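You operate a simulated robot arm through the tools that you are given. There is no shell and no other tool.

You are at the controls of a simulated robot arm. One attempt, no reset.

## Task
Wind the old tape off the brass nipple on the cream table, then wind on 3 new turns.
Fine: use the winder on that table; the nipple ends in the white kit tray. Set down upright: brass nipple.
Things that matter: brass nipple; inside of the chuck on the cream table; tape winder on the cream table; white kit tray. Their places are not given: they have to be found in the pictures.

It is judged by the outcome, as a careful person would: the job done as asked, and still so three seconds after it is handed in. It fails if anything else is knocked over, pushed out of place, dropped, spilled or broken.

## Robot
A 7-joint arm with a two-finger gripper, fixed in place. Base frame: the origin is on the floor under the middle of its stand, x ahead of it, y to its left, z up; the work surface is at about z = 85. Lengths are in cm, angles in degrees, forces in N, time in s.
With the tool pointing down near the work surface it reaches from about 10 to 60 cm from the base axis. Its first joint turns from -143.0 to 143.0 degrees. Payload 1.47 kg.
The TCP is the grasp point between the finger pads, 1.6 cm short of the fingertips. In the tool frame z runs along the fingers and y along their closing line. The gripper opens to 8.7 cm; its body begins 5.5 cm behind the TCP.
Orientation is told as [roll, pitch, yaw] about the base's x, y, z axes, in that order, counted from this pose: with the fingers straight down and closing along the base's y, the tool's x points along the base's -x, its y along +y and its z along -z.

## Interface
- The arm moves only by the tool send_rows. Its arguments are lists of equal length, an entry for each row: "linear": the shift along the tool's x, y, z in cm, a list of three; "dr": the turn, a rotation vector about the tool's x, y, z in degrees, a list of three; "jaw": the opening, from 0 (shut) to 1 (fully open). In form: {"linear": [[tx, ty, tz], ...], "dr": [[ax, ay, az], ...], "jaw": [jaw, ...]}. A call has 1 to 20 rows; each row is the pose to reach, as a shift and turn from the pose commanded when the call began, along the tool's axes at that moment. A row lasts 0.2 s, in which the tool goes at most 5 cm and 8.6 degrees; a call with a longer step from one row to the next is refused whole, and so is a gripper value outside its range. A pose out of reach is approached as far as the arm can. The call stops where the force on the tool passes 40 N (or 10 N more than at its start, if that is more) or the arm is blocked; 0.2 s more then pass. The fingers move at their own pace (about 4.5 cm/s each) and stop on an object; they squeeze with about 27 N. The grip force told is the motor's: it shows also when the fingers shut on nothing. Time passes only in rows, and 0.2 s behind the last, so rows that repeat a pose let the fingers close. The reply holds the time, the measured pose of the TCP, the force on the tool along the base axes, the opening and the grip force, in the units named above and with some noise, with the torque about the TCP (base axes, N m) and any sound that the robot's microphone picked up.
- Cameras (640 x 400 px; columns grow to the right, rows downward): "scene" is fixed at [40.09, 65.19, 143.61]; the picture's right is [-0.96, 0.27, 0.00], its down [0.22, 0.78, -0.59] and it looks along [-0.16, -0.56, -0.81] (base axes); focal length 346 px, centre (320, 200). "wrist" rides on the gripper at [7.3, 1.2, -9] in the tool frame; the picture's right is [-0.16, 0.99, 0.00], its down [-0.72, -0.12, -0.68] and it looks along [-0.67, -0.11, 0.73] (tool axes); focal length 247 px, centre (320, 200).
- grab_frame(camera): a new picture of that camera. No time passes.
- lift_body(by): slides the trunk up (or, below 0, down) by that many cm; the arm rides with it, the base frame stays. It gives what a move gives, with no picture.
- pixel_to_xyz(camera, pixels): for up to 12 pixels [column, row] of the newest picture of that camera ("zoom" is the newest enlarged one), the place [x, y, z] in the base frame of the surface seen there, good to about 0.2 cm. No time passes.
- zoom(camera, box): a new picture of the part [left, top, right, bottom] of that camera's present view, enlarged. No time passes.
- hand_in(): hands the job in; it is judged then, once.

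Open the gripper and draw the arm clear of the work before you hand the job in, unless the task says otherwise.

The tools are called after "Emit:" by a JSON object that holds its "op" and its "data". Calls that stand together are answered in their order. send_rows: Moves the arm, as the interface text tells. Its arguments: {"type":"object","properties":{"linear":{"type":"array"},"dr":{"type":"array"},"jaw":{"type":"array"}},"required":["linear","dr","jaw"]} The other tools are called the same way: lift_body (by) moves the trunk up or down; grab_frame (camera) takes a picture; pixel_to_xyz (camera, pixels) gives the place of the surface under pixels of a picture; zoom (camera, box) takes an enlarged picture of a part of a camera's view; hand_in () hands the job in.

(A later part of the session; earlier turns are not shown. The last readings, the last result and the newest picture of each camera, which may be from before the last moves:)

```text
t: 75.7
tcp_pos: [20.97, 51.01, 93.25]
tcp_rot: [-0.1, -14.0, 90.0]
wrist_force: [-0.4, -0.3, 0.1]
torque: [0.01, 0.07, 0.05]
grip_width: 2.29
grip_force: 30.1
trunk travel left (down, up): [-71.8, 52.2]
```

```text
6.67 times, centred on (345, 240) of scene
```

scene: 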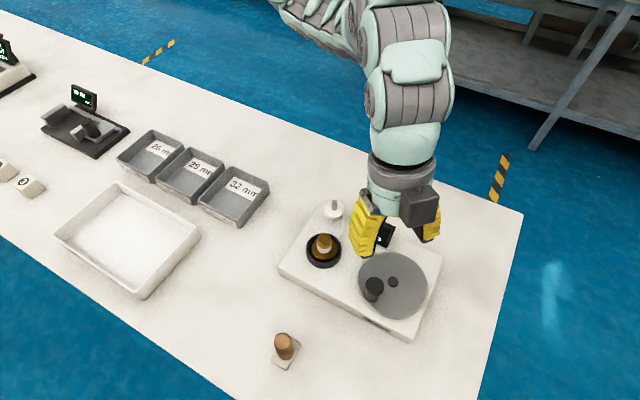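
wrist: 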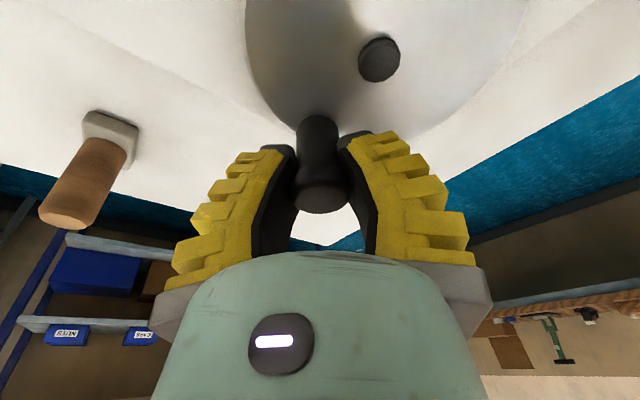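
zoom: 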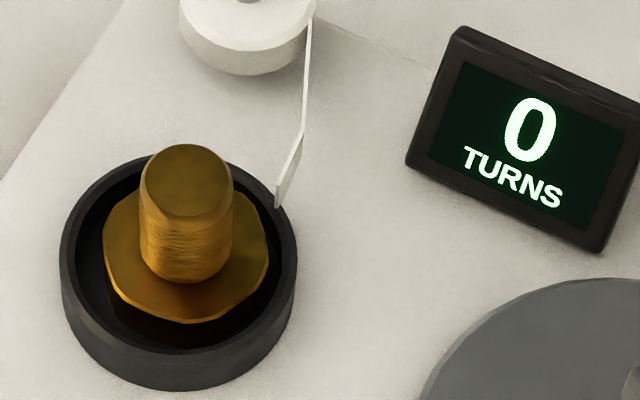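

To be certain nothing of the old tape is left, I go on backward to 190°, where the counter first changed.

Emit:
{"op": "send_rows", "data": {"linear": [[0.245, 0.567, -0.061], [0.565, 1.094, -0.141], [0.952, 1.569, -0.237], [1.399, 1.985, -0.349], [1.899, 2.332, -0.473], [2.44, 2.604, -0.608], [3.013, 2.796, -0.751], [3.607, 2.904, -0.899], [4.208, 2.925, -1.049], [4.808, 2.86, -1.199], [4.808, 2.86, -1.199]], "dr": [[0, 0, 0], [0, 0, 0], [0, 0, 0], [0, 0, 0], [0, 0, 0], [0, 0, 0], [0, 0, 0], [0, 0, 0], [0, 0, 0], [0, 0, 0], [0, 0, 0]], "jaw": [0.18, 0.18, 0.18, 0.18, 0.18, 0.18, 0.18, 0.18, 0.18, 0.18, 0.18]}}

Emit:
{"op": "zoom", "data": {"camera": "scene", "box": [270, 180, 450, 350]}}

Emit:
{"op": "zoom", "data": {"camera": "scene", "box": [300, 210, 390, 270]}}

```text
t: 78.1
tcp_pos: [17.92, 45.88, 93.18]
tcp_rot: [0.2, -14.0, 90.0]
wrist_force: [-7.5, -3.0, -2.2]
torque: [0.09, -0.01, 0.02]
grip_width: 2.25
grip_force: 29.9
trunk travel left (down, up): [-71.8, 52.2]
```

```text
2.35 times, centred on (360, 265) of scene
```

zoom: 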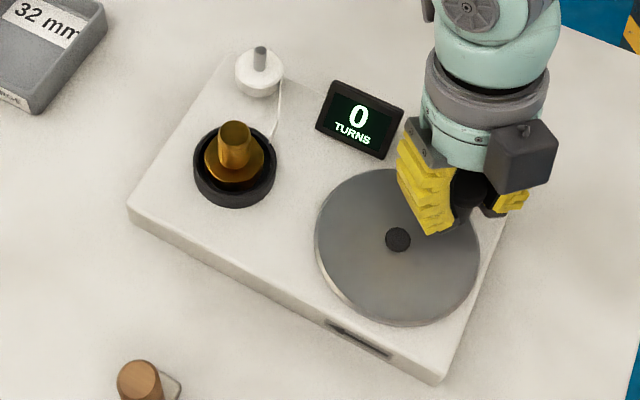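

```text
6.67 times, centred on (345, 240) of scene
```

zoom: 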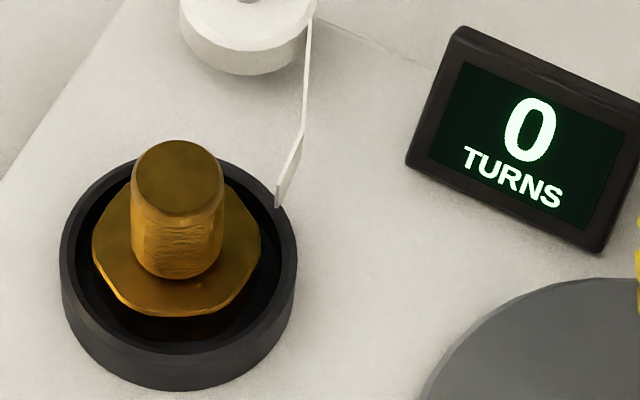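

The nipple looks exactly as it did one crank turn earlier at 190°, so the gear is 1:1, and the counter reads 0 with a bare neck: the old tape is off. Now I wind on clockwise (with the arrow), first from 190° to 100°.

Emit:
{"op": "send_rows", "data": {"linear": [[-0.653, 0.218, 0.163], [-1.411, 0.15, 0.352], [-2.146, -0.053, 0.535], [-2.836, -0.385, 0.707], [-3.46, -0.835, 0.863], [-3.998, -1.389, 0.997], [-4.434, -2.032, 1.105], [-4.756, -2.743, 1.186], [-4.953, -3.501, 1.235], [-4.953, -3.501, 1.235]], "dr": [[0, 0, 0], [0, 0, 0], [0, 0, 0], [0, 0, 0], [0, 0, 0], [0, 0, 0], [0, 0, 0], [0, 0, 0], [0, 0, 0], [0, 0, 0]], "jaw": [0.18, 0.18, 0.18, 0.18, 0.18, 0.18, 0.18, 0.18, 0.18, 0.18]}}

Emit:
{"op": "zoom", "data": {"camera": "scene", "box": [270, 180, 450, 350]}}

```text
t: 80.3
tcp_pos: [21.56, 51.15, 93.1]
tcp_rot: [0.0, -14.1, 90.1]
wrist_force: [-0.2, 4.2, -5.9]
torque: [0.16, -0.03, 0.02]
grip_width: 2.18
grip_force: 29.7
trunk travel left (down, up): [-71.8, 52.2]
```

```text
2.35 times, centred on (360, 265) of scene
```

zoom: 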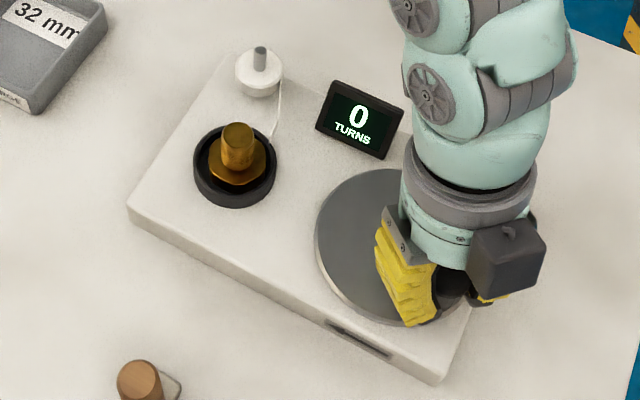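

Counter still 0 at +0.25 turn, as expected. I continue clockwise from 100° round to −60°, lessening the tilt on the near side where the arm was cramped.

Emit:
{"op": "send_rows", "data": {"linear": [[-0.102, -0.781, -0.13], [-0.036, -1.562, -0.146], [0.161, -2.32, -0.195], [0.483, -3.031, -0.275], [0.92, -3.674, -0.384], [1.457, -4.228, -0.518], [2.081, -4.678, -0.674], [2.771, -5.01, -0.846], [3.507, -5.213, -1.029], [4.264, -5.281, -1.218], [5.022, -5.213, -1.407], [5.758, -5.01, -1.59], [6.448, -4.678, -1.762], [7.071, -4.228, -1.918], [7.609, -3.674, -2.052], [8.046, -3.031, -2.161], [8.046, -3.031, -2.161]], "dr": [[0, 0, 0], [0, 0, 0], [0, 0, 0], [0, 0, 0], [0, 0, 0], [0, 0, 0], [0, 0, 0], [0, 0, 0], [0, 0, 0], [0, 0, 0], [0, 0, 0], [0, 2, 0], [0, 4, 0], [0, 6, 0], [0, 8, 0], [0, 8, 0], [0, 8, 0]], "jaw": [0.18, 0.18, 0.18, 0.18, 0.18, 0.18, 0.18, 0.18, 0.18, 0.18, 0.18, 0.18, 0.18, 0.18, 0.18, 0.18, 0.18]}}

Emit:
{"op": "zoom", "data": {"camera": "scene", "box": [270, 180, 450, 350]}}

Emit:
{"op": "grab_frame", "data": {"camera": "wrist"}}

```text
t: 83.9
tcp_pos: [24.71, 42.8, 93.44]
tcp_rot: [0.0, -6.2, 90.1]
wrist_force: [2.0, -2.0, 9.2]
torque: [0.12, 0.04, -0.01]
grip_width: 2.22
grip_force: 29.0
trunk travel left (down, up): [-71.8, 52.2]
```

```text
2.35 times, centred on (360, 265) of scene
```

zoom: 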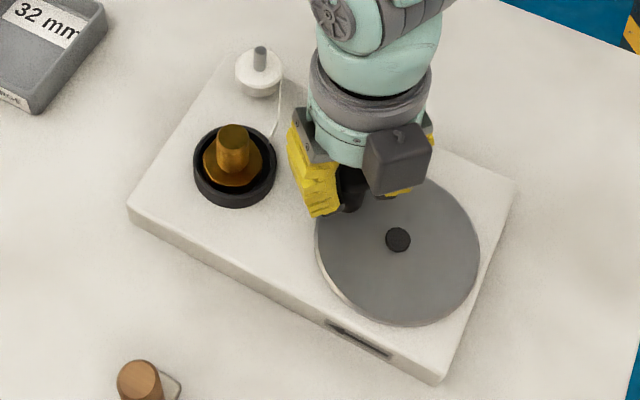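

```text
taken
```

wrist: 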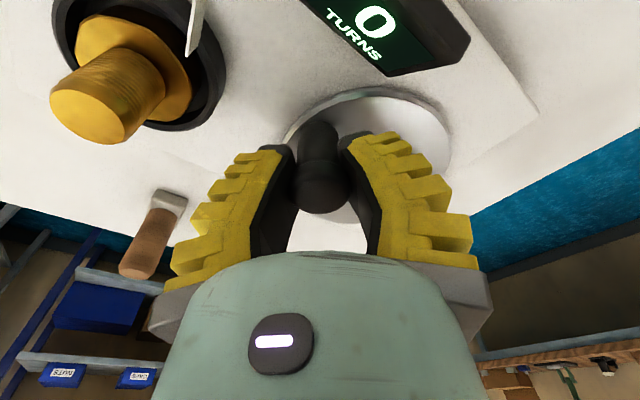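

The reduced tilt removed the reach trouble; the wrist view shows the counter still 0 at −60° (0.69 turn from where I reversed). I continue clockwise to 190°.

Emit:
{"op": "send_rows", "data": {"linear": [[0.33, 0.711, -0.035], [0.532, 1.469, -0.056], [0.6, 2.25, -0.063], [0.532, 3.031, -0.056], [0.33, 3.789, -0.035], [0, 4.5, 0], [-0.448, 5.143, 0.047], [-0.998, 5.697, 0.105], [-1.638, 6.147, 0.172], [-2.345, 6.479, 0.246], [-3.099, 6.682, 0.326], [-3.099, 6.682, 0.326]], "dr": [[0, 0, 0], [0, 0, 0], [0, 0, 0], [0, 0, 0], [0, 0, 0], [0, 0, 0], [0, 0, 0], [0, -2, 0], [0, -4, 0], [0, -6, 0], [0, -8, 0], [0, -8, 0]], "jaw": [0.18, 0.18, 0.18, 0.18, 0.18, 0.18, 0.18, 0.18, 0.18, 0.18, 0.18, 0.18]}}

Emit:
{"op": "zoom", "data": {"camera": "scene", "box": [270, 180, 450, 350]}}

Emit:
{"op": "zoom", "data": {"camera": "scene", "box": [300, 210, 390, 270]}}

```text
t: 86.5
tcp_pos: [17.85, 45.95, 93.37]
tcp_rot: [-0.1, -14.1, 90.1]
wrist_force: [-2.2, 0.0, -2.1]
torque: [0.12, 0.09, 0.0]
grip_width: 2.09
grip_force: 29.9
trunk travel left (down, up): [-71.8, 52.2]
```

```text
2.35 times, centred on (360, 265) of scene
```

zoom: 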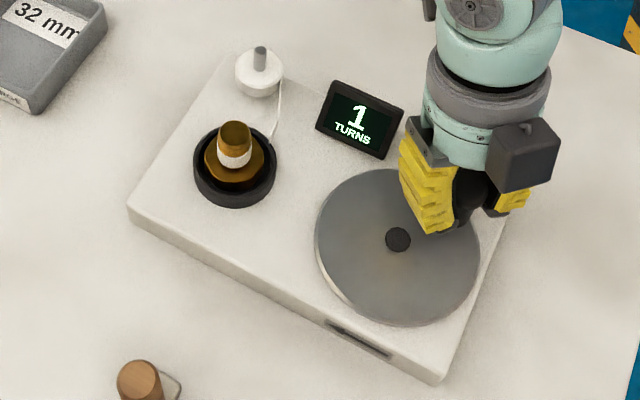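

```text
6.67 times, centred on (345, 240) of scene
```

zoom: 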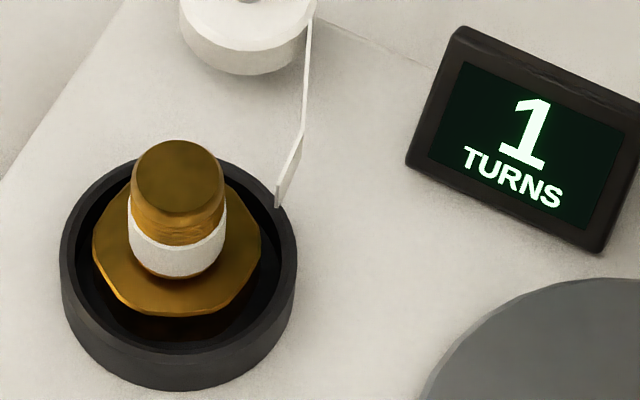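

Counter reads 1 with one band of new tape after exactly one clockwise turn from the reversal at 190°. I continue with the second turn, 190° → 0°.

Emit:
{"op": "send_rows", "data": {"linear": [[-0.758, 0.068, 0.189], [-1.516, 0, 0.378], [-2.251, -0.203, 0.561], [-2.941, -0.535, 0.733], [-3.565, -0.985, 0.889], [-4.102, -1.539, 1.023], [-4.539, -2.182, 1.132], [-4.861, -2.893, 1.212], [-5.058, -3.651, 1.261], [-5.124, -4.432, 1.277], [-5.058, -5.213, 1.261], [-4.861, -5.971, 1.212], [-4.539, -6.682, 1.132], [-4.102, -7.325, 1.023], [-3.565, -7.879, 0.889], [-2.941, -8.329, 0.733], [-2.251, -8.661, 0.561], [-1.516, -8.864, 0.378], [-0.758, -8.932, 0.189], [-0.758, -8.932, 0.189]], "dr": [[0, 0, 0], [0, 0, 0], [0, 0, 0], [0, 0, 0], [0, 0, 0], [0, 0, 0], [0, 0, 0], [0, 0, 0], [0, 0, 0], [0, 0, 0], [0, 0, 0], [0, 0, 0], [0, 0, 0], [0, 0, 0], [0, 0, 0], [0, 0, 0], [0, 0, 0], [0, 0, 0], [0, 0, 0], [0, 0, 0]], "jaw": [0.18, 0.18, 0.18, 0.18, 0.18, 0.18, 0.18, 0.18, 0.18, 0.18, 0.18, 0.18, 0.18, 0.18, 0.18, 0.18, 0.18, 0.18, 0.18, 0.18]}}

Emit:
{"op": "zoom", "data": {"camera": "scene", "box": [270, 180, 450, 350]}}

```text
t: 90.7
tcp_pos: [26.86, 46.74, 93.36]
tcp_rot: [0.1, -14.0, 89.9]
wrist_force: [0.1, -0.4, -5.9]
torque: [0.06, -0.02, 0.01]
grip_width: 1.98
grip_force: 29.4
trunk travel left (down, up): [-71.8, 52.2]
```

```text
2.35 times, centred on (360, 265) of scene
```

zoom: 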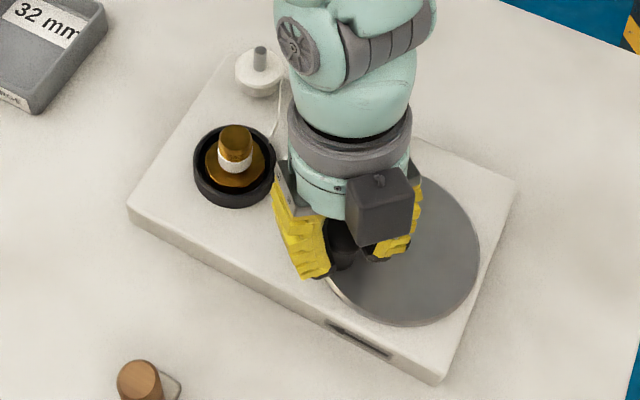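

At 0° (about 1.53 turns). I go on to −60° with the reduced tilt, where the wrist camera sees the counter.

Emit:
{"op": "send_rows", "data": {"linear": [[0.758, 0.068, -0.189], [1.493, 0.271, -0.372], [2.183, 0.603, -0.544], [2.807, 1.053, -0.7], [3.345, 1.607, -0.834], [3.781, 2.25, -0.943], [3.781, 2.25, -0.943]], "dr": [[0, 0, 0], [0, 2, 0], [0, 4, 0], [0, 6, 0], [0, 8, 0], [0, 8, 0], [0, 8, 0]], "jaw": [0.18, 0.18, 0.18, 0.18, 0.18, 0.18, 0.18]}}

Emit:
{"op": "grab_frame", "data": {"camera": "wrist"}}

```text
t: 92.3
tcp_pos: [24.65, 42.94, 93.4]
tcp_rot: [-0.1, -5.9, 90.0]
wrist_force: [0.9, 0.5, 1.9]
torque: [0.4, 0.14, 0.0]
grip_width: 1.75
grip_force: 30.4
trunk travel left (down, up): [-71.8, 52.2]
```

```text
taken
```

wrist: 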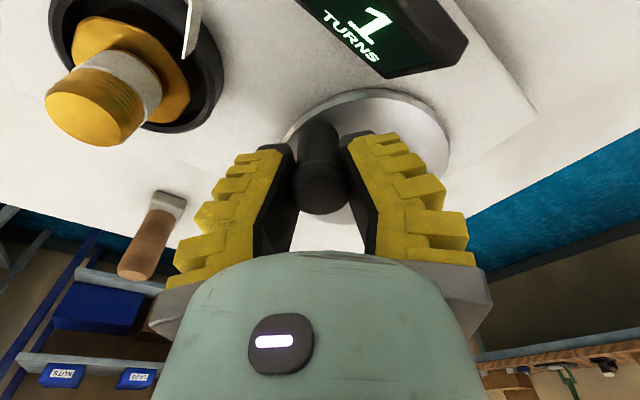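

Counter reads 1 at −60° (1.69 turns), same pattern as the previous turn. I step to 270° to find where it switches.

Emit:
{"op": "send_rows", "data": {"linear": [[0.33, 0.711, -0.035], [0.532, 1.469, -0.056], [0.6, 2.25, -0.063], [0.6, 2.25, -0.063]], "dr": [[0, 0, 0], [0, 0, 0], [0, 0, 0], [0, 0, 0]], "jaw": [0.2, 0.2, 0.2, 0.2]}}

Emit:
{"op": "grab_frame", "data": {"camera": "wrist"}}

```text
t: 93.3
tcp_pos: [22.23, 42.33, 93.32]
tcp_rot: [0.0, -6.1, 90.0]
wrist_force: [0.9, -3.1, 4.4]
torque: [0.13, 0.04, -0.02]
grip_width: 2.33
grip_force: 29.6
trunk travel left (down, up): [-71.8, 52.2]
```

```text
taken
```

wrist: 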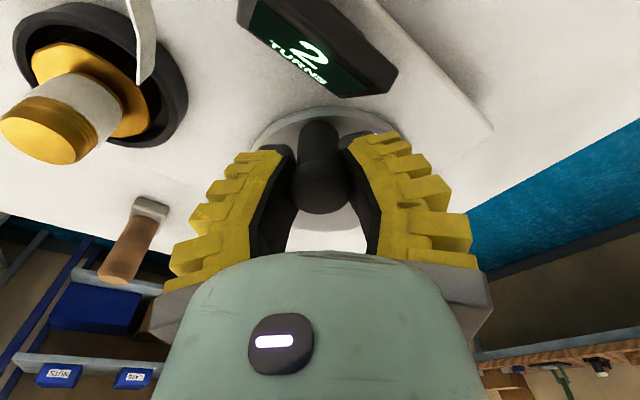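

The counter switched to 2 between −60° and −90° (about 1.75 turns from the reversal), and tape shows on the nipple. So the counter advances at ~0.75 of each turn and three full turns end near 190°. I continue from 270° to 100°.

Emit:
{"op": "send_rows", "data": {"linear": [[-0.068, 0.781, 0.007], [-0.27, 1.539, 0.028], [-0.6, 2.25, 0.063], [-1.047, 2.893, 0.11], [-1.598, 3.447, 0.168], [-2.238, 3.897, 0.235], [-2.945, 4.229, 0.309], [-3.699, 4.432, 0.389], [-4.475, 4.5, 0.47], [-5.252, 4.432, 0.552], [-6.006, 4.229, 0.631], [-6.713, 3.897, 0.705], [-7.352, 3.447, 0.773], [-7.903, 2.893, 0.83], [-8.351, 2.25, 0.877], [-8.681, 1.539, 0.912], [-8.883, 0.781, 0.933], [-8.883, 0.781, 0.933]], "dr": [[0, 0, 0], [0, 0, 0], [0, 0, 0], [0, 0, 0], [0, -2, 0], [0, -4, 0], [0, -6, 0], [0, -8, 0], [0, -8, 0], [0, -8, 0], [0, -8, 0], [0, -8, 0], [0, -8, 0], [0, -8, 0], [0, -8, 0], [0, -8, 0], [0, -8, 0], [0, -8, 0]], "jaw": [0.2, 0.2, 0.2, 0.2, 0.2, 0.2, 0.2, 0.2, 0.2, 0.2, 0.2, 0.2, 0.2, 0.2, 0.2, 0.2, 0.2, 0.2]}}

Emit:
{"op": "zoom", "data": {"camera": "scene", "box": [270, 180, 450, 350]}}

```text
t: 97.1
tcp_pos: [21.51, 51.16, 93.35]
tcp_rot: [0.1, -14.0, 90.2]
wrist_force: [-0.7, 4.6, -12.9]
torque: [0.15, -0.08, 0.02]
grip_width: 2.13
grip_force: 29.7
trunk travel left (down, up): [-71.8, 52.2]
```

```text
2.35 times, centred on (360, 265) of scene
```

zoom: 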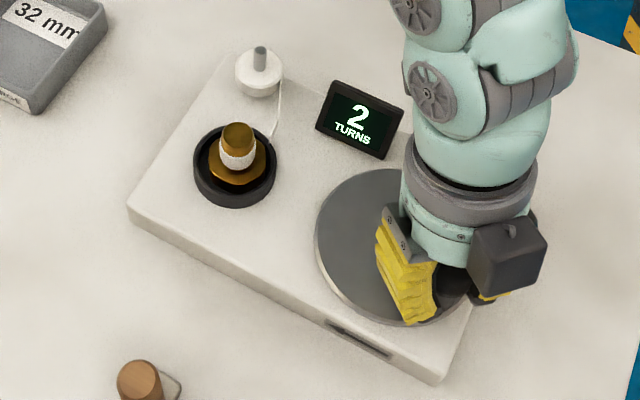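

2.25 turns, counter 2, all steady. I continue the third turn from 100° to −60°.

Emit:
{"op": "send_rows", "data": {"linear": [[-0.066, -0.781, 0.016], [0, -1.562, 0], [0.197, -2.32, -0.049], [0.519, -3.031, -0.129], [0.956, -3.674, -0.238], [1.493, -4.228, -0.372], [2.117, -4.678, -0.528], [2.807, -5.01, -0.7], [3.543, -5.213, -0.883], [4.3, -5.281, -1.072], [5.058, -5.213, -1.261], [5.794, -5.01, -1.444], [6.484, -4.678, -1.616], [7.107, -4.228, -1.772], [7.645, -3.674, -1.906], [8.082, -3.031, -2.015], [8.082, -3.031, -2.015]], "dr": [[0, 0, 0], [0, 0, 0], [0, 0, 0], [0, 0, 0], [0, 0, 0], [0, 0, 0], [0, 0, 0], [0, 0, 0], [0, 0, 0], [0, 0, 0], [0, 0, 0], [0, 2, 0], [0, 4, 0], [0, 6, 0], [0, 8, 0], [0, 8, 0], [0, 8, 0]], "jaw": [0.2, 0.2, 0.2, 0.2, 0.2, 0.2, 0.2, 0.2, 0.2, 0.2, 0.2, 0.2, 0.2, 0.2, 0.2, 0.2, 0.2]}}

Emit:
{"op": "grab_frame", "data": {"camera": "wrist"}}

```text
t: 100.7
tcp_pos: [24.72, 42.86, 93.44]
tcp_rot: [0.1, -5.8, 89.9]
wrist_force: [0.5, 0.1, -3.5]
torque: [0.28, 0.1, -0.01]
grip_width: 1.84
grip_force: 30.1
trunk travel left (down, up): [-71.8, 52.2]
```

```text
taken
```

wrist: 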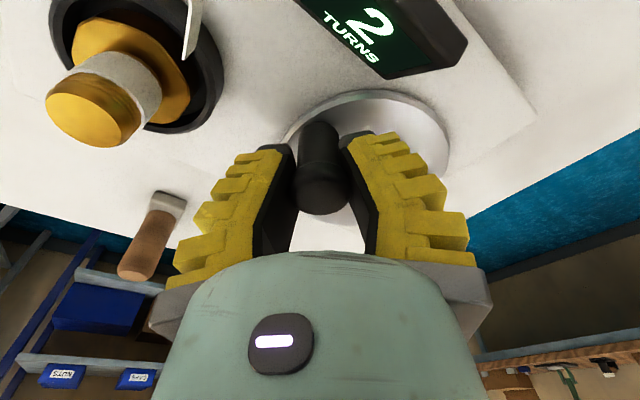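

Counter 2 at 2.69 turns, as predicted. I finish the third turn to ≈175° (3.04 turns).

Emit:
{"op": "send_rows", "data": {"linear": [[0.33, 0.711, -0.035], [0.532, 1.469, -0.056], [0.6, 2.25, -0.063], [0.532, 3.031, -0.056], [0.33, 3.789, -0.035], [0, 4.5, 0], [-0.448, 5.143, 0.047], [-0.998, 5.697, 0.105], [-1.638, 6.147, 0.172], [-2.345, 6.479, 0.246], [-3.099, 6.682, 0.326], [-3.876, 6.75, 0.407], [-4.265, 6.733, 0.448], [-4.265, 6.733, 0.448]], "dr": [[0, 0, 0], [0, 0, 0], [0, 0, 0], [0, 0, 0], [0, 0, 0], [0, 0, 0], [0, 0, 0], [0, -2, 0], [0, -4, 0], [0, -6, 0], [0, -8, 0], [0, -8, 0], [0, -8, 0], [0, -8, 0]], "jaw": [0.2, 0.2, 0.2, 0.2, 0.2, 0.2, 0.2, 0.2, 0.2, 0.2, 0.2, 0.2, 0.2, 0.2]}}

Emit:
{"op": "zoom", "data": {"camera": "scene", "box": [270, 180, 450, 350]}}

Emit:
{"op": "zoom", "data": {"camera": "scene", "box": [300, 210, 390, 270]}}

```text
t: 103.7
tcp_pos: [17.92, 47.09, 93.38]
tcp_rot: [0.0, -13.9, 90.1]
wrist_force: [1.2, 0.4, -11.7]
torque: [0.08, 0.01, -0.02]
grip_width: 1.88
grip_force: 30.3
trunk travel left (down, up): [-71.8, 52.2]
```

```text
2.35 times, centred on (360, 265) of scene
```

zoom: 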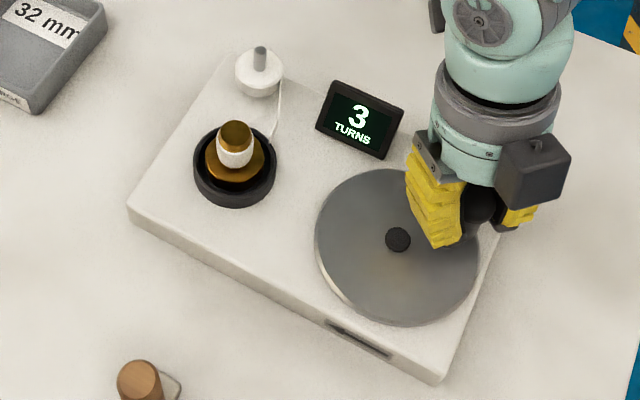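

```text
6.67 times, centred on (345, 240) of scene
```

zoom: 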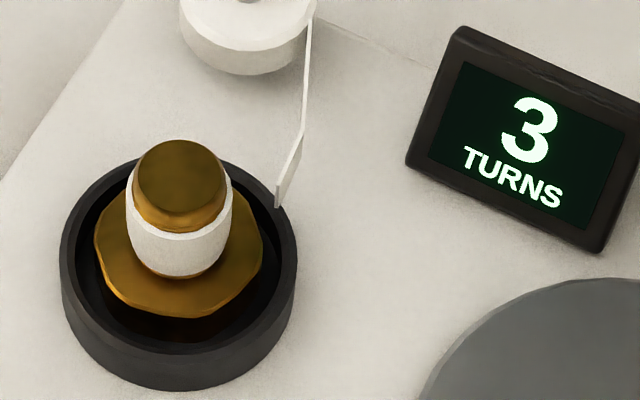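

Counter reads 3 and the new tape band is on. I measure the tape's band on the neck, then open and rise off the knob.

Emit:
{"op": "pixel_to_xyz", "data": {"camera": "zoom", "pixels": [[180, 180], [180, 215], [180, 226], [180, 245], [180, 268], [180, 285], [135, 180], [225, 180], [180, 145], [145, 230], [220, 230]]}}

Emit:
{"op": "send_rows", "data": {"linear": [[0, 0, 0], [0, 0, 0], [0, 0, 0], [-0.24, 0, -0.97], [-0.6, 0, -2.4], [-1.1, 0, -4.4], [-1.94, 0, -7.76], [-1.94, 0, -7.76]], "dr": [[0, 0, 0], [0, 0, 0], [0, 0, 0], [0, 0, 0], [0, 0, 0], [0, 0, 0], [0, 0, 0], [0, 0, 0]], "jaw": [0.3, 0.45, 0.6, 0.6, 0.6, 0.6, 0.6, 0.6]}}

Emit:
{"op": "grab_frame", "data": {"camera": "scene"}}

```text
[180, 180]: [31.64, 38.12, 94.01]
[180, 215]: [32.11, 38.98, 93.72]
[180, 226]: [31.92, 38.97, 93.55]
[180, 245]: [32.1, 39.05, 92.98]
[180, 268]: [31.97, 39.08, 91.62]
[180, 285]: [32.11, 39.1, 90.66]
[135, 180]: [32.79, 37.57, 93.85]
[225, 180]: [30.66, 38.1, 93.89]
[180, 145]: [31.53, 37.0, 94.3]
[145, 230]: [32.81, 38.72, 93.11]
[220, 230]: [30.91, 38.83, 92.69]
```

```text
t: 105.5
tcp_pos: [17.93, 47.47, 101.29]
tcp_rot: [0.0, -13.8, 90.2]
wrist_force: [0.2, 0.5, -1.3]
torque: [0.0, -0.04, -0.01]
grip_width: 5.75
grip_force: 3.4
trunk travel left (down, up): [-71.8, 52.2]
```

```text
taken
```

scene: 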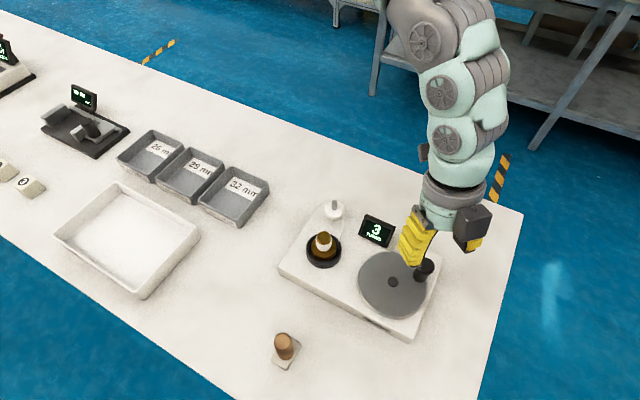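

The tape now spans about z 91.4–93.2, leaving ~0.9 cm of bare neck at the top. The gripper is clear; I raise the trunk 10 cm and remove the tilt.

Emit:
{"op": "lift_body", "data": {"by": 10}}

Emit:
{"op": "send_rows", "data": {"linear": [[0, -1, 0], [0, -2.5, 0], [0, -4, 0], [0, -4, 0]], "dr": [[0, 7, 0], [0, 14, 0], [0, 14, 0], [0, 14, 0]], "jaw": [0.5, 0.5, 0.5, 0.5]}}

```text
t: 106.9
tcp_pos: [17.99, 47.44, 111.26]
tcp_rot: [0.0, -13.9, 90.1]
wrist_force: [-0.2, 0.3, -0.7]
torque: [-0.02, -0.03, 0.02]
grip_width: 5.76
grip_force: 4.1
trunk travel left (down, up): [-81.8, 42.2]
```

```text
t: 107.9
tcp_pos: [22.02, 47.48, 111.23]
tcp_rot: [0.0, 0.2, 90.2]
wrist_force: [0.5, -0.4, -0.5]
torque: [-0.02, 0.01, 0.02]
grip_width: 4.88
grip_force: 4.1
trunk travel left (down, up): [-81.8, 42.2]
```

Tool vertical again at (22,47.5,111). I turn the yaw back to 0 while moving over to the chuck axis (31.7,38.1), high up.

Emit:
{"op": "send_rows", "data": {"linear": [[0.8, -0.8, 0], [1.6, -1.6, 0], [2.4, -2.5, 0], [3.2, -3.3, 0], [4, -4.1, 0], [4.8, -5, 0], [5.6, -5.8, 0], [6.4, -6.6, 0], [7.2, -7.4, 0], [8, -8.3, 0], [8.8, -9.1, 0], [9.4, -9.7, 0], [9.4, -9.7, 0]], "dr": [[0, 0, 8], [0, 0, 16], [0, 0, 24], [0, 0, 32], [0, 0, 40], [0, 0, 48], [0, 0, 56], [0, 0, 64], [0, 0, 72], [0, 0, 80], [0, 0, 88], [0, 0, 90], [0, 0, 90]], "jaw": [0.5, 0.5, 0.5, 0.5, 0.5, 0.5, 0.5, 0.5, 0.5, 0.5, 0.5, 0.5, 0.5]}}

Emit:
{"op": "grab_frame", "data": {"camera": "wrist"}}

Emit:
{"op": "grab_frame", "data": {"camera": "scene"}}

```text
t: 110.7
tcp_pos: [32.54, 41.48, 109.86]
tcp_rot: [-0.2, 0.1, -0.1]
wrist_force: [-0.6, 0.3, 0.3]
torque: [0.0, -0.02, 0.0]
grip_width: 4.94
grip_force: 3.6
out of reach, approached as far as the arm can: row 7, 8, 9, 10, 11, 12, 13
trunk travel left (down, up): [-81.8, 42.2]
```

```text
taken
```

wrist: 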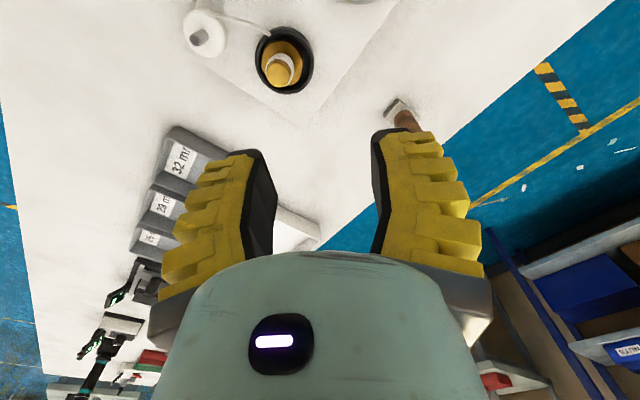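

```text
taken
```

scene: 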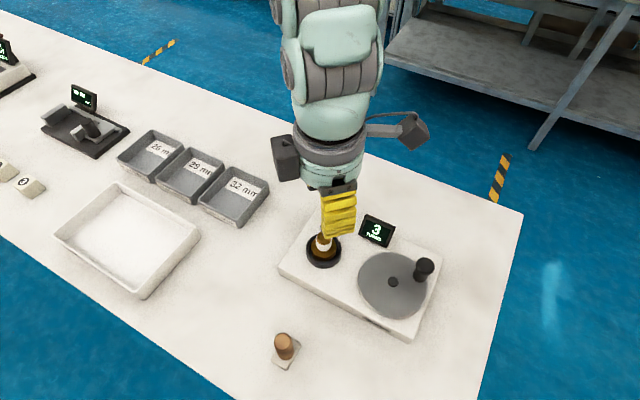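

Inner limit at this height; I go down to z≈102 first and then inwards to the chuck axis.

Emit:
{"op": "send_rows", "data": {"linear": [[0, 0, 2], [0, 0, 4], [0, 0, 6], [0.3, -1, 8], [0.6, -2, 8], [0.84, -3.38, 8], [0.84, -3.38, 8]], "dr": [[0, 0, 0], [0, 0, 0], [0, 0, 0], [0, 0, 0], [0, 0, 0], [0, 0, 0], [0, 0, 0]], "jaw": [0.5, 0.5, 0.5, 0.5, 0.5, 0.5, 0.5]}}

Emit:
{"op": "grab_frame", "data": {"camera": "wrist"}}

Emit:
{"op": "zoom", "data": {"camera": "wrist", "box": [250, 30, 390, 130]}}

```text
t: 112.3
tcp_pos: [31.59, 38.32, 101.77]
tcp_rot: [-0.2, -0.1, 0.0]
wrist_force: [-0.1, 0.3, -0.4]
torque: [-0.02, 0.02, 0.0]
grip_width: 4.91
grip_force: 4.0
trunk travel left (down, up): [-81.8, 42.2]
```

```text
taken
```

wrist: 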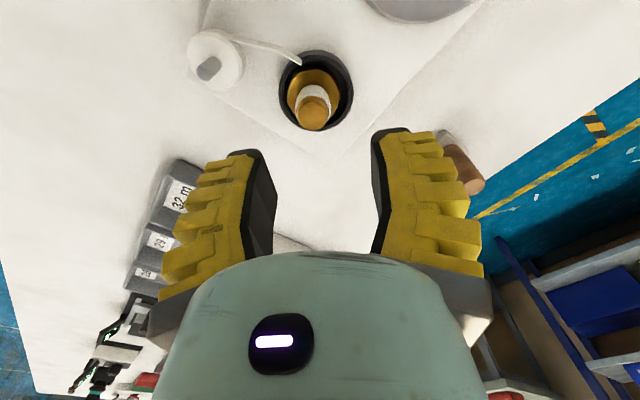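

```text
4.00 times, centred on (320, 80) of wrist
```

zoom: 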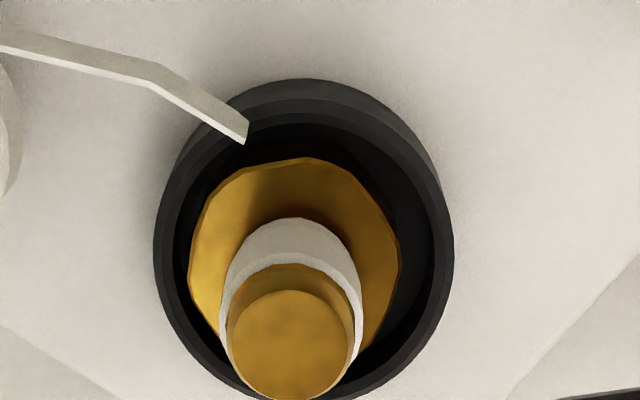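

I measure the nipple's top from this wrist view to centre the fingers, and the tape's upper edge.

Emit:
{"op": "pixel_to_xyz", "data": {"camera": "zoom", "pixels": [[291, 345], [232, 340], [351, 335], [291, 295], [291, 390], [291, 275], [291, 258], [291, 225], [215, 270], [385, 260]]}}

Emit:
{"op": "zoom", "data": {"camera": "scene", "box": [300, 225, 350, 270]}}

```text
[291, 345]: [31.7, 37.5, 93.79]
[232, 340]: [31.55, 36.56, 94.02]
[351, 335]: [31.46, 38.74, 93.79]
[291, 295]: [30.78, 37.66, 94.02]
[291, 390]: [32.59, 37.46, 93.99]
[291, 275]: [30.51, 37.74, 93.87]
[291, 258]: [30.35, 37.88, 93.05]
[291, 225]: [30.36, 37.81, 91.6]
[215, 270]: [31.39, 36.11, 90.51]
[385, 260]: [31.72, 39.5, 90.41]
```

```text
8.89 times, centred on (325, 248) of scene
```

zoom: 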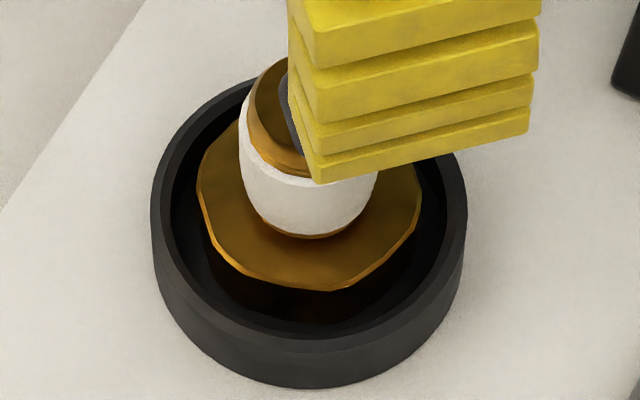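

Nipple axis ≈ (31.65,37.8), bare neck from z≈93.3 to 94.15. I lower with the tips at ≈93.3, just above the tape, and close on the bare neck.

Emit:
{"op": "send_rows", "data": {"linear": [[-0.06, -0.25, 1.5], [-0.06, -0.5, 3], [-0.06, -0.5, 4.5], [-0.06, -0.5, 6], [-0.06, -0.5, 6.9], [-0.06, -0.5, 6.9]], "dr": [[0, 0, 0], [0, 0, 0], [0, 0, 0], [0, 0, 0], [0, 0, 0], [0, 0, 0]], "jaw": [0.5, 0.5, 0.5, 0.5, 0.5, 0.5]}}

Emit:
{"op": "zoom", "data": {"camera": "wrist", "box": [230, 80, 410, 220]}}

Emit:
{"op": "zoom", "data": {"camera": "scene", "box": [300, 215, 360, 270]}}

```text
t: 113.7
tcp_pos: [31.5, 37.84, 94.95]
tcp_rot: [-0.1, 0.0, 0.1]
wrist_force: [-0.1, -1.1, 1.2]
torque: [0.01, 0.02, 0.01]
grip_width: 4.88
grip_force: 4.4
trunk travel left (down, up): [-81.8, 42.2]
```

```text
2.86 times, centred on (320, 150) of wrist
```

zoom: 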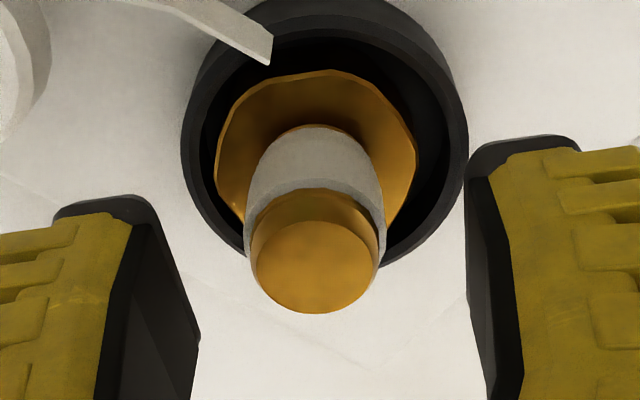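

```text
7.27 times, centred on (330, 242) of scene
```

zoom: 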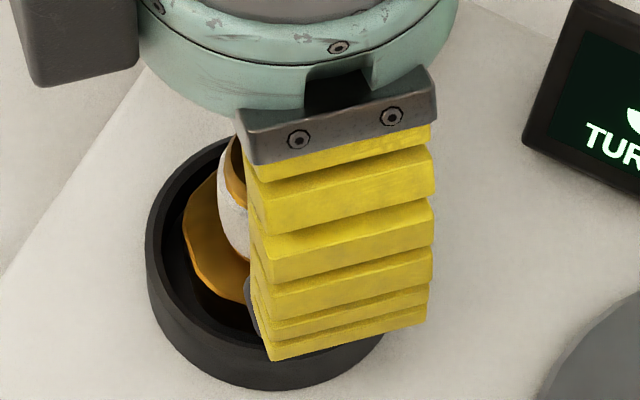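

The neck is centred between the fingers. Closing on the bare top.

Emit:
{"op": "send_rows", "data": {"linear": [[0, 0, 0], [0, 0, 0], [0, 0, 0], [0, 0, 0], [0, 0, 0], [0, 0, 0]], "dr": [[0, 0, 0], [0, 0, 0], [0, 0, 0], [0, 0, 0], [0, 0, 0], [0, 0, 0]], "jaw": [0.35, 0.2, 0.05, 0, 0, 0]}}

Emit:
{"op": "zoom", "data": {"camera": "wrist", "box": [230, 80, 410, 220]}}

```text
t: 115.1
tcp_pos: [31.6, 37.87, 95.06]
tcp_rot: [0.0, -0.1, 0.1]
wrist_force: [-1.2, -6.3, 21.6]
torque: [-0.06, -0.05, 0.03]
grip_width: 0.71
grip_force: 27.3
trunk travel left (down, up): [-81.8, 42.2]
```

```text
2.86 times, centred on (320, 150) of wrist
```

zoom: 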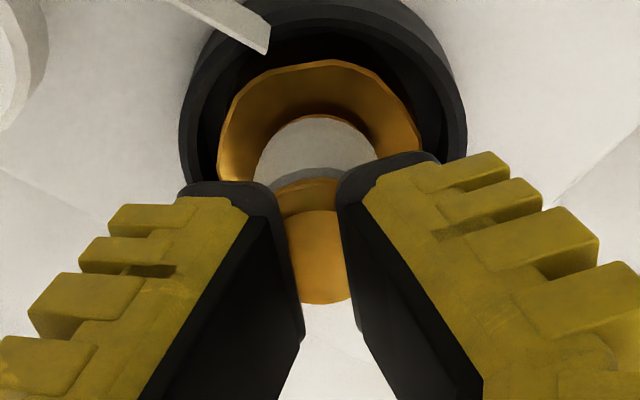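

The tips wedged on the chamfered end (22 N up, width 0.71) – too shallow. I open, go 0.75 cm lower to z≈94.25 and close again for a real hold.

Emit:
{"op": "send_rows", "data": {"linear": [[0, 0, -0.3], [0, 0, -0.5], [0, 0, -0.5], [0, 0, -0.3], [0, 0, 0.3], [0, 0, 0.75], [0, 0, 0.75]], "dr": [[0, 0, 0], [0, 0, 0], [0, 0, 0], [0, 0, 0], [0, 0, 0], [0, 0, 0], [0, 0, 0]], "jaw": [0.1, 0.3, 0.45, 0.45, 0.45, 0.45, 0.45]}}

Emit:
{"op": "zoom", "data": {"camera": "wrist", "box": [230, 80, 410, 220]}}

```text
t: 116.7
tcp_pos: [31.6, 37.79, 94.28]
tcp_rot: [-0.1, 0.0, 0.1]
wrist_force: [0.5, 0.2, -0.3]
torque: [0.0, 0.01, -0.02]
grip_width: 4.54
grip_force: 3.9
trunk travel left (down, up): [-81.8, 42.2]
```

```text
2.86 times, centred on (320, 150) of wrist
```

zoom: 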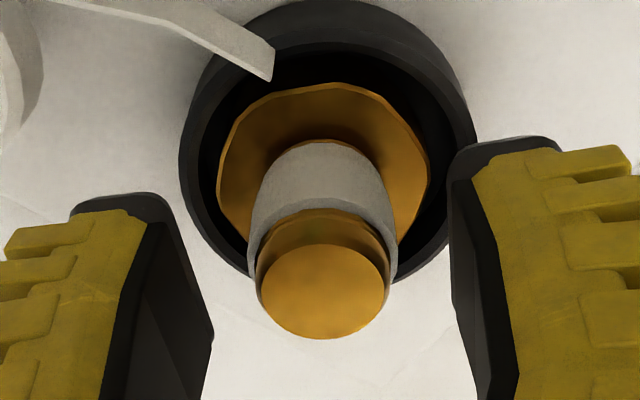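

The nipple still stands straight. Closing again at this depth.

Emit:
{"op": "send_rows", "data": {"linear": [[0, 0, 0], [0, 0, 0], [0, 0, 0], [0, 0, 0], [0, 0, 0], [0, 0, 0]], "dr": [[0, 0, 0], [0, 0, 0], [0, 0, 0], [0, 0, 0], [0, 0, 0], [0, 0, 0]], "jaw": [0.35, 0.2, 0.05, 0, 0, 0]}}

Emit:
{"op": "zoom", "data": {"camera": "wrist", "box": [230, 80, 410, 220]}}

```text
t: 118.1
tcp_pos: [31.55, 37.92, 94.23]
tcp_rot: [0.0, 0.0, 0.1]
wrist_force: [-2.9, -1.3, 5.7]
torque: [-0.04, -0.03, 0.03]
grip_width: 1.59
grip_force: 26.9
trunk travel left (down, up): [-81.8, 42.2]
```

```text
2.86 times, centred on (320, 150) of wrist
```

zoom: 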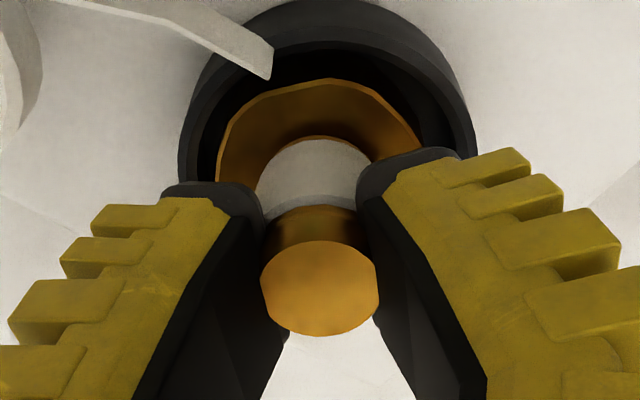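

Grip is like the earlier good one (1.59 cm, 27 N). I lift 2 cm slowly and check for slip.

Emit:
{"op": "send_rows", "data": {"linear": [[0, 0, -0.3], [0, 0, -0.7], [0, 0, -1.3], [0, 0, -2], [0, 0, -2], [0, 0, -2]], "dr": [[0, 0, 0], [0, 0, 0], [0, 0, 0], [0, 0, 0], [0, 0, 0], [0, 0, 0]], "jaw": [0, 0, 0, 0, 0, 0]}}

Emit:
{"op": "zoom", "data": {"camera": "wrist", "box": [230, 80, 410, 220]}}

Emit:
{"op": "zoom", "data": {"camera": "scene", "box": [270, 180, 450, 350]}}

```text
t: 119.5
tcp_pos: [31.5, 37.69, 96.2]
tcp_rot: [-0.2, 0.0, 0.0]
wrist_force: [0.5, 0.1, -0.8]
torque: [-0.01, 0.03, -0.02]
grip_width: 1.54
grip_force: 27.6
trunk travel left (down, up): [-81.8, 42.2]
```

```text
2.86 times, centred on (320, 150) of wrist
```

zoom: 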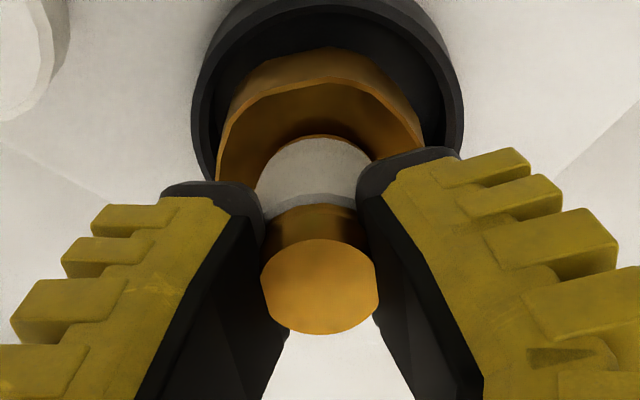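

```text
2.35 times, centred on (360, 265) of scene
```

zoom: 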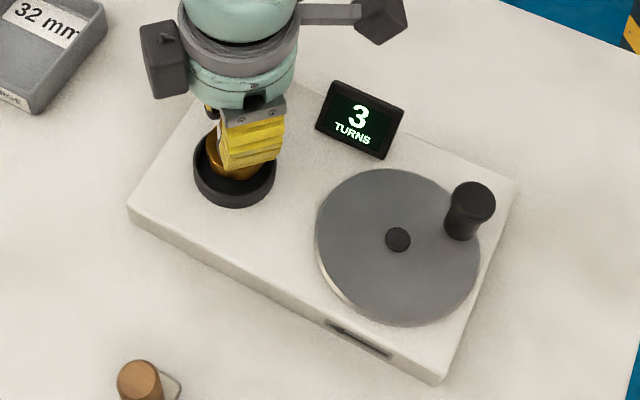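

No slip: the nipple hangs straight, counter stays at 3. I lift to z≈101.5 and carry it toward the white tray at about (62.5,26).

Emit:
{"op": "send_rows", "data": {"linear": [[0, 0, -1.5], [0, 0, -3.5], [0, 0, -5.3], [-1.5, -0.6, -5.3], [-3.5, -1.3, -5.3], [-5.7, -2.2, -5.3], [-8, -3.1, -5.3], [-10.3, -3.9, -5.3], [-12.6, -4.8, -5.3], [-14.9, -5.7, -5.3], [-17.2, -6.6, -5.3], [-19.5, -7.4, -5.3], [-21.8, -8.3, -5.3], [-24.1, -9.2, -5.3], [-26.4, -10.1, -5.3], [-28.5, -10.9, -5.3], [-30, -11.4, -5.3], [-31, -11.7, -5.3], [-31, -11.7, -5.3]], "dr": [[0, 0, 0], [0, 0, 0], [0, 0, 0], [0, 0, 0], [0, 0, 0], [0, 0, 0], [0, 0, 0], [0, 0, 0], [0, 0, 0], [0, 0, 0], [0, 0, 0], [0, 0, 0], [0, 0, 0], [0, 0, 0], [0, 0, 0], [0, 0, 0], [0, 0, 0], [0, 0, 0], [0, 0, 0]], "jaw": [0, 0, 0, 0, 0, 0, 0, 0, 0, 0, 0, 0, 0, 0, 0, 0, 0, 0, 0]}}

Emit:
{"op": "grab_frame", "data": {"camera": "scene"}}

Emit:
{"op": "grab_frame", "data": {"camera": "wrist"}}

```text
t: 123.5
tcp_pos: [62.59, 26.12, 101.48]
tcp_rot: [-0.1, 0.1, 0.0]
wrist_force: [0.5, 0.4, -1.2]
torque: [0.01, 0.01, -0.01]
grip_width: 1.42
grip_force: 26.7
trunk travel left (down, up): [-81.8, 42.2]
```

```text
taken
```

scene: 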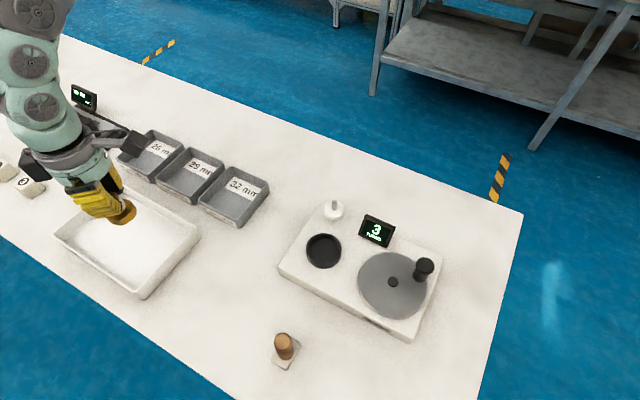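

```text
taken
```

wrist: 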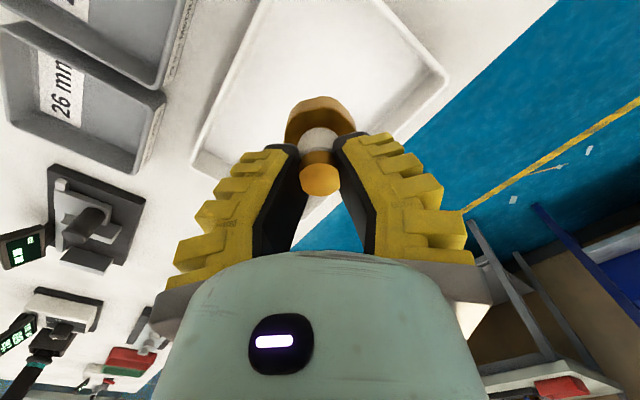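

Over the tray at (62.6,26.1), hold unchanged. I lower the trunk 9 cm (nipple bottom to ≈87.3, floor at 85.6) and look.

Emit:
{"op": "lift_body", "data": {"by": -9}}

Emit:
{"op": "grab_frame", "data": {"camera": "scene"}}

Emit:
{"op": "grab_frame", "data": {"camera": "wrist"}}

```text
t: 124.7
tcp_pos: [62.56, 26.17, 92.6]
tcp_rot: [0.0, 0.1, 0.1]
wrist_force: [0.5, 0.8, -0.3]
torque: [0.0, 0.02, 0.01]
grip_width: 1.38
grip_force: 27.0
trunk travel left (down, up): [-72.8, 51.2]
```

```text
taken
```

scene: 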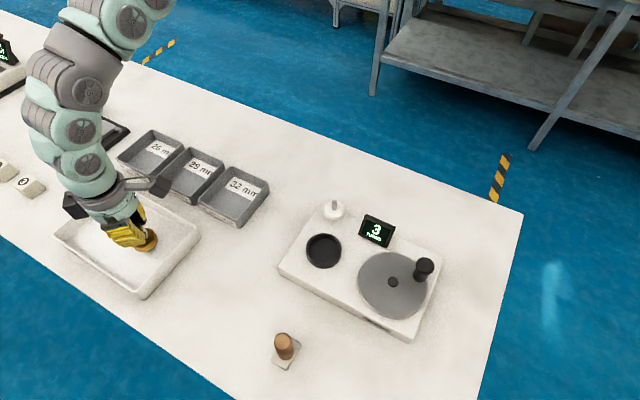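

```text
taken
```

wrist: 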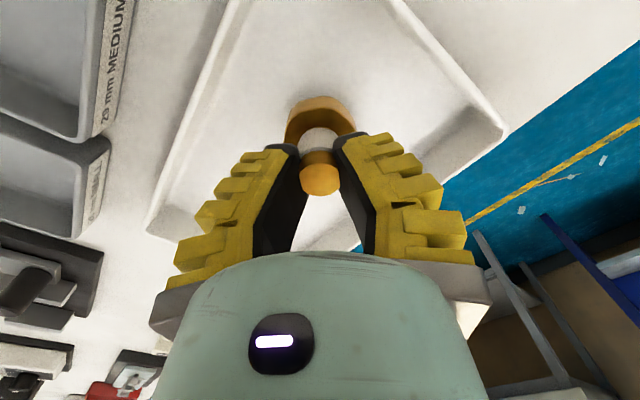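

The nipple is well inside the tray walls. I lower with the arm to just above the floor, then in small steps.

Emit:
{"op": "send_rows", "data": {"linear": [[0, 0, 0.5], [0, 0, 1], [0, 0, 1.4], [0, 0, 1.6], [0, 0, 1.6]], "dr": [[0, 0, 0], [0, 0, 0], [0, 0, 0], [0, 0, 0], [0, 0, 0]], "jaw": [0, 0, 0, 0, 0]}}

```text
t: 125.9
tcp_pos: [62.54, 26.2, 90.91]
tcp_rot: [0.0, -0.2, 0.2]
wrist_force: [0.6, 0.5, 2.4]
torque: [-0.04, -0.06, 0.01]
grip_width: 1.37
grip_force: 26.8
trunk travel left (down, up): [-72.8, 51.2]
```

Slight contact may be starting (2.4 N) at z=90.91. One more 0.15 cm step.

Emit:
{"op": "send_rows", "data": {"linear": [[0, 0, 0.1], [0, 0, 0.17], [0, 0, 0.17]], "dr": [[0, 0, 0], [0, 0, 0], [0, 0, 0]], "jaw": [0, 0, 0]}}

Emit:
{"op": "zoom", "data": {"camera": "scene", "box": [80, 180, 220, 310]}}

```text
t: 126.7
tcp_pos: [62.56, 26.19, 90.82]
tcp_rot: [0.0, -0.1, 0.0]
wrist_force: [-6.0, -1.3, 17.0]
torque: [-0.06, 0.17, 0.02]
grip_width: 1.36
grip_force: 27.1
trunk travel left (down, up): [-72.8, 51.2]
```

```text
3.08 times, centred on (150, 245) of scene
```

zoom: 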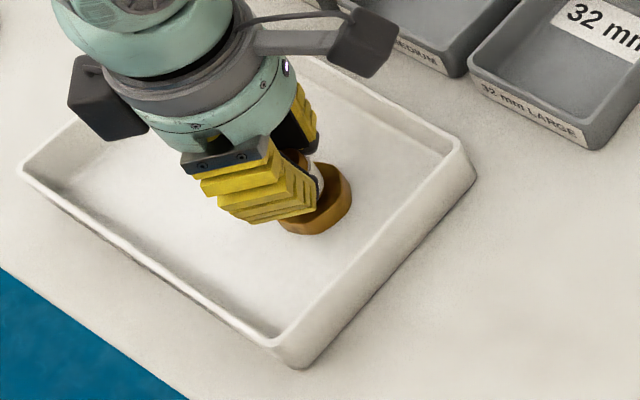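

The nipple stands on the tray floor (17 N contact). I ease off 0.12 cm, open the jaws gently and draw straight up.

Emit:
{"op": "send_rows", "data": {"linear": [[0, 0, -0.12], [0, 0, -0.12], [0, 0, -0.12], [0, 0, -0.12], [0, 0, -0.12], [0, 0, -0.12], [0, 0, -1], [0, 0, -3], [0, 0, -6], [0, 0, -9], [0, 0, -9]], "dr": [[0, 0, 0], [0, 0, 0], [0, 0, 0], [0, 0, 0], [0, 0, 0], [0, 0, 0], [0, 0, 0], [0, 0, 0], [0, 0, 0], [0, 0, 0], [0, 0, 0]], "jaw": [0.05, 0.12, 0.2, 0.3, 0.4, 0.45, 0.45, 0.45, 0.45, 0.45, 0.45]}}

Emit:
{"op": "grab_frame", "data": {"camera": "scene"}}

Emit:
{"op": "grab_frame", "data": {"camera": "wrist"}}

```text
t: 129.1
tcp_pos: [62.62, 26.11, 99.87]
tcp_rot: [-0.1, 0.1, 0.0]
wrist_force: [0.3, 0.3, 1.1]
torque: [0.03, 0.0, -0.02]
grip_width: 4.51
grip_force: 3.9
trunk travel left (down, up): [-72.8, 51.2]
```

```text
taken
```

scene: 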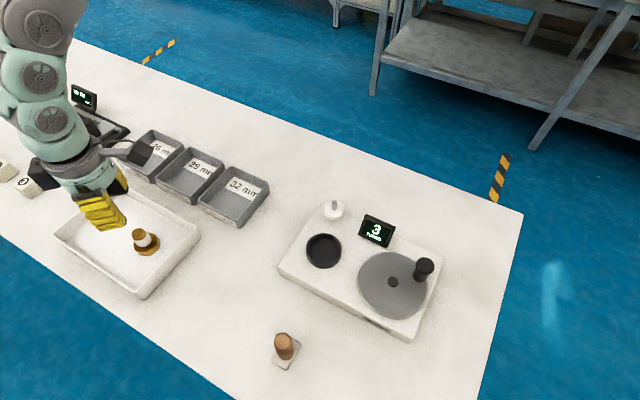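

```text
taken
```

wrist: 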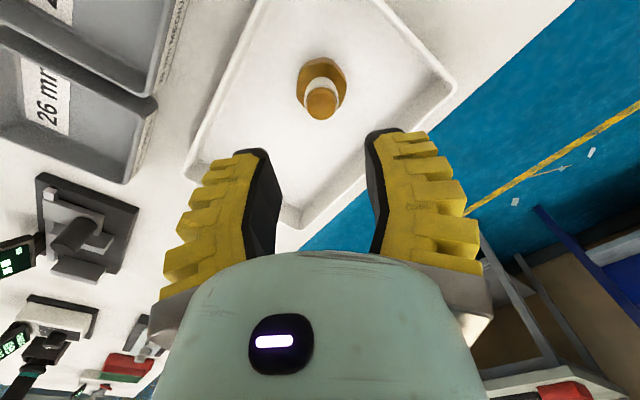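

The nipple stands upright in the tray with the new tape on. I zoom to confirm and then raise the arm well clear.

Emit:
{"op": "zoom", "data": {"camera": "scene", "box": [100, 205, 200, 285]}}

Emit:
{"op": "lift_body", "data": {"by": 15}}

Emit:
{"op": "send_rows", "data": {"linear": [[3, 0, 0], [6, 0, 0], [9, 0, 0], [12, 0, 0], [12, 0, 0], [12, 0, 0]], "dr": [[0, 0, 0], [0, 0, 0], [0, 0, 0], [0, 0, 0], [0, 0, 0], [0, 0, 0]], "jaw": [0.7, 0.9, 1, 1, 1, 1]}}

Emit:
{"op": "grab_frame", "data": {"camera": "scene"}}

```text
5.00 times, centred on (150, 245) of scene
```

zoom: 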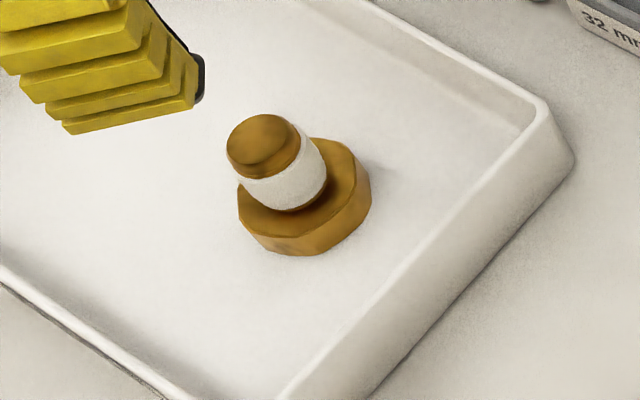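

```text
t: 130.9
tcp_pos: [62.51, 26.2, 114.83]
tcp_rot: [-0.1, -0.1, 0.1]
wrist_force: [0.2, 0.3, 0.5]
torque: [0.02, 0.01, -0.01]
grip_width: 4.46
grip_force: 4.5
trunk travel left (down, up): [-87.8, 36.2]
```

```text
t: 132.3
tcp_pos: [53.26, 28.77, 112.68]
tcp_rot: [-0.1, 0.1, 0.1]
wrist_force: [-0.2, 0.1, -0.2]
torque: [-0.02, 0.0, 0.02]
grip_width: 8.72
grip_force: 0.0
out of reach, approached as far as the arm can: row 2, 3, 4, 5, 6
trunk travel left (down, up): [-87.8, 36.2]
```

```text
taken
```

scene: 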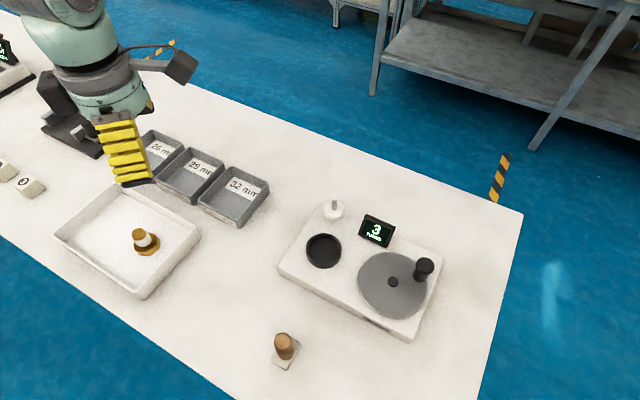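

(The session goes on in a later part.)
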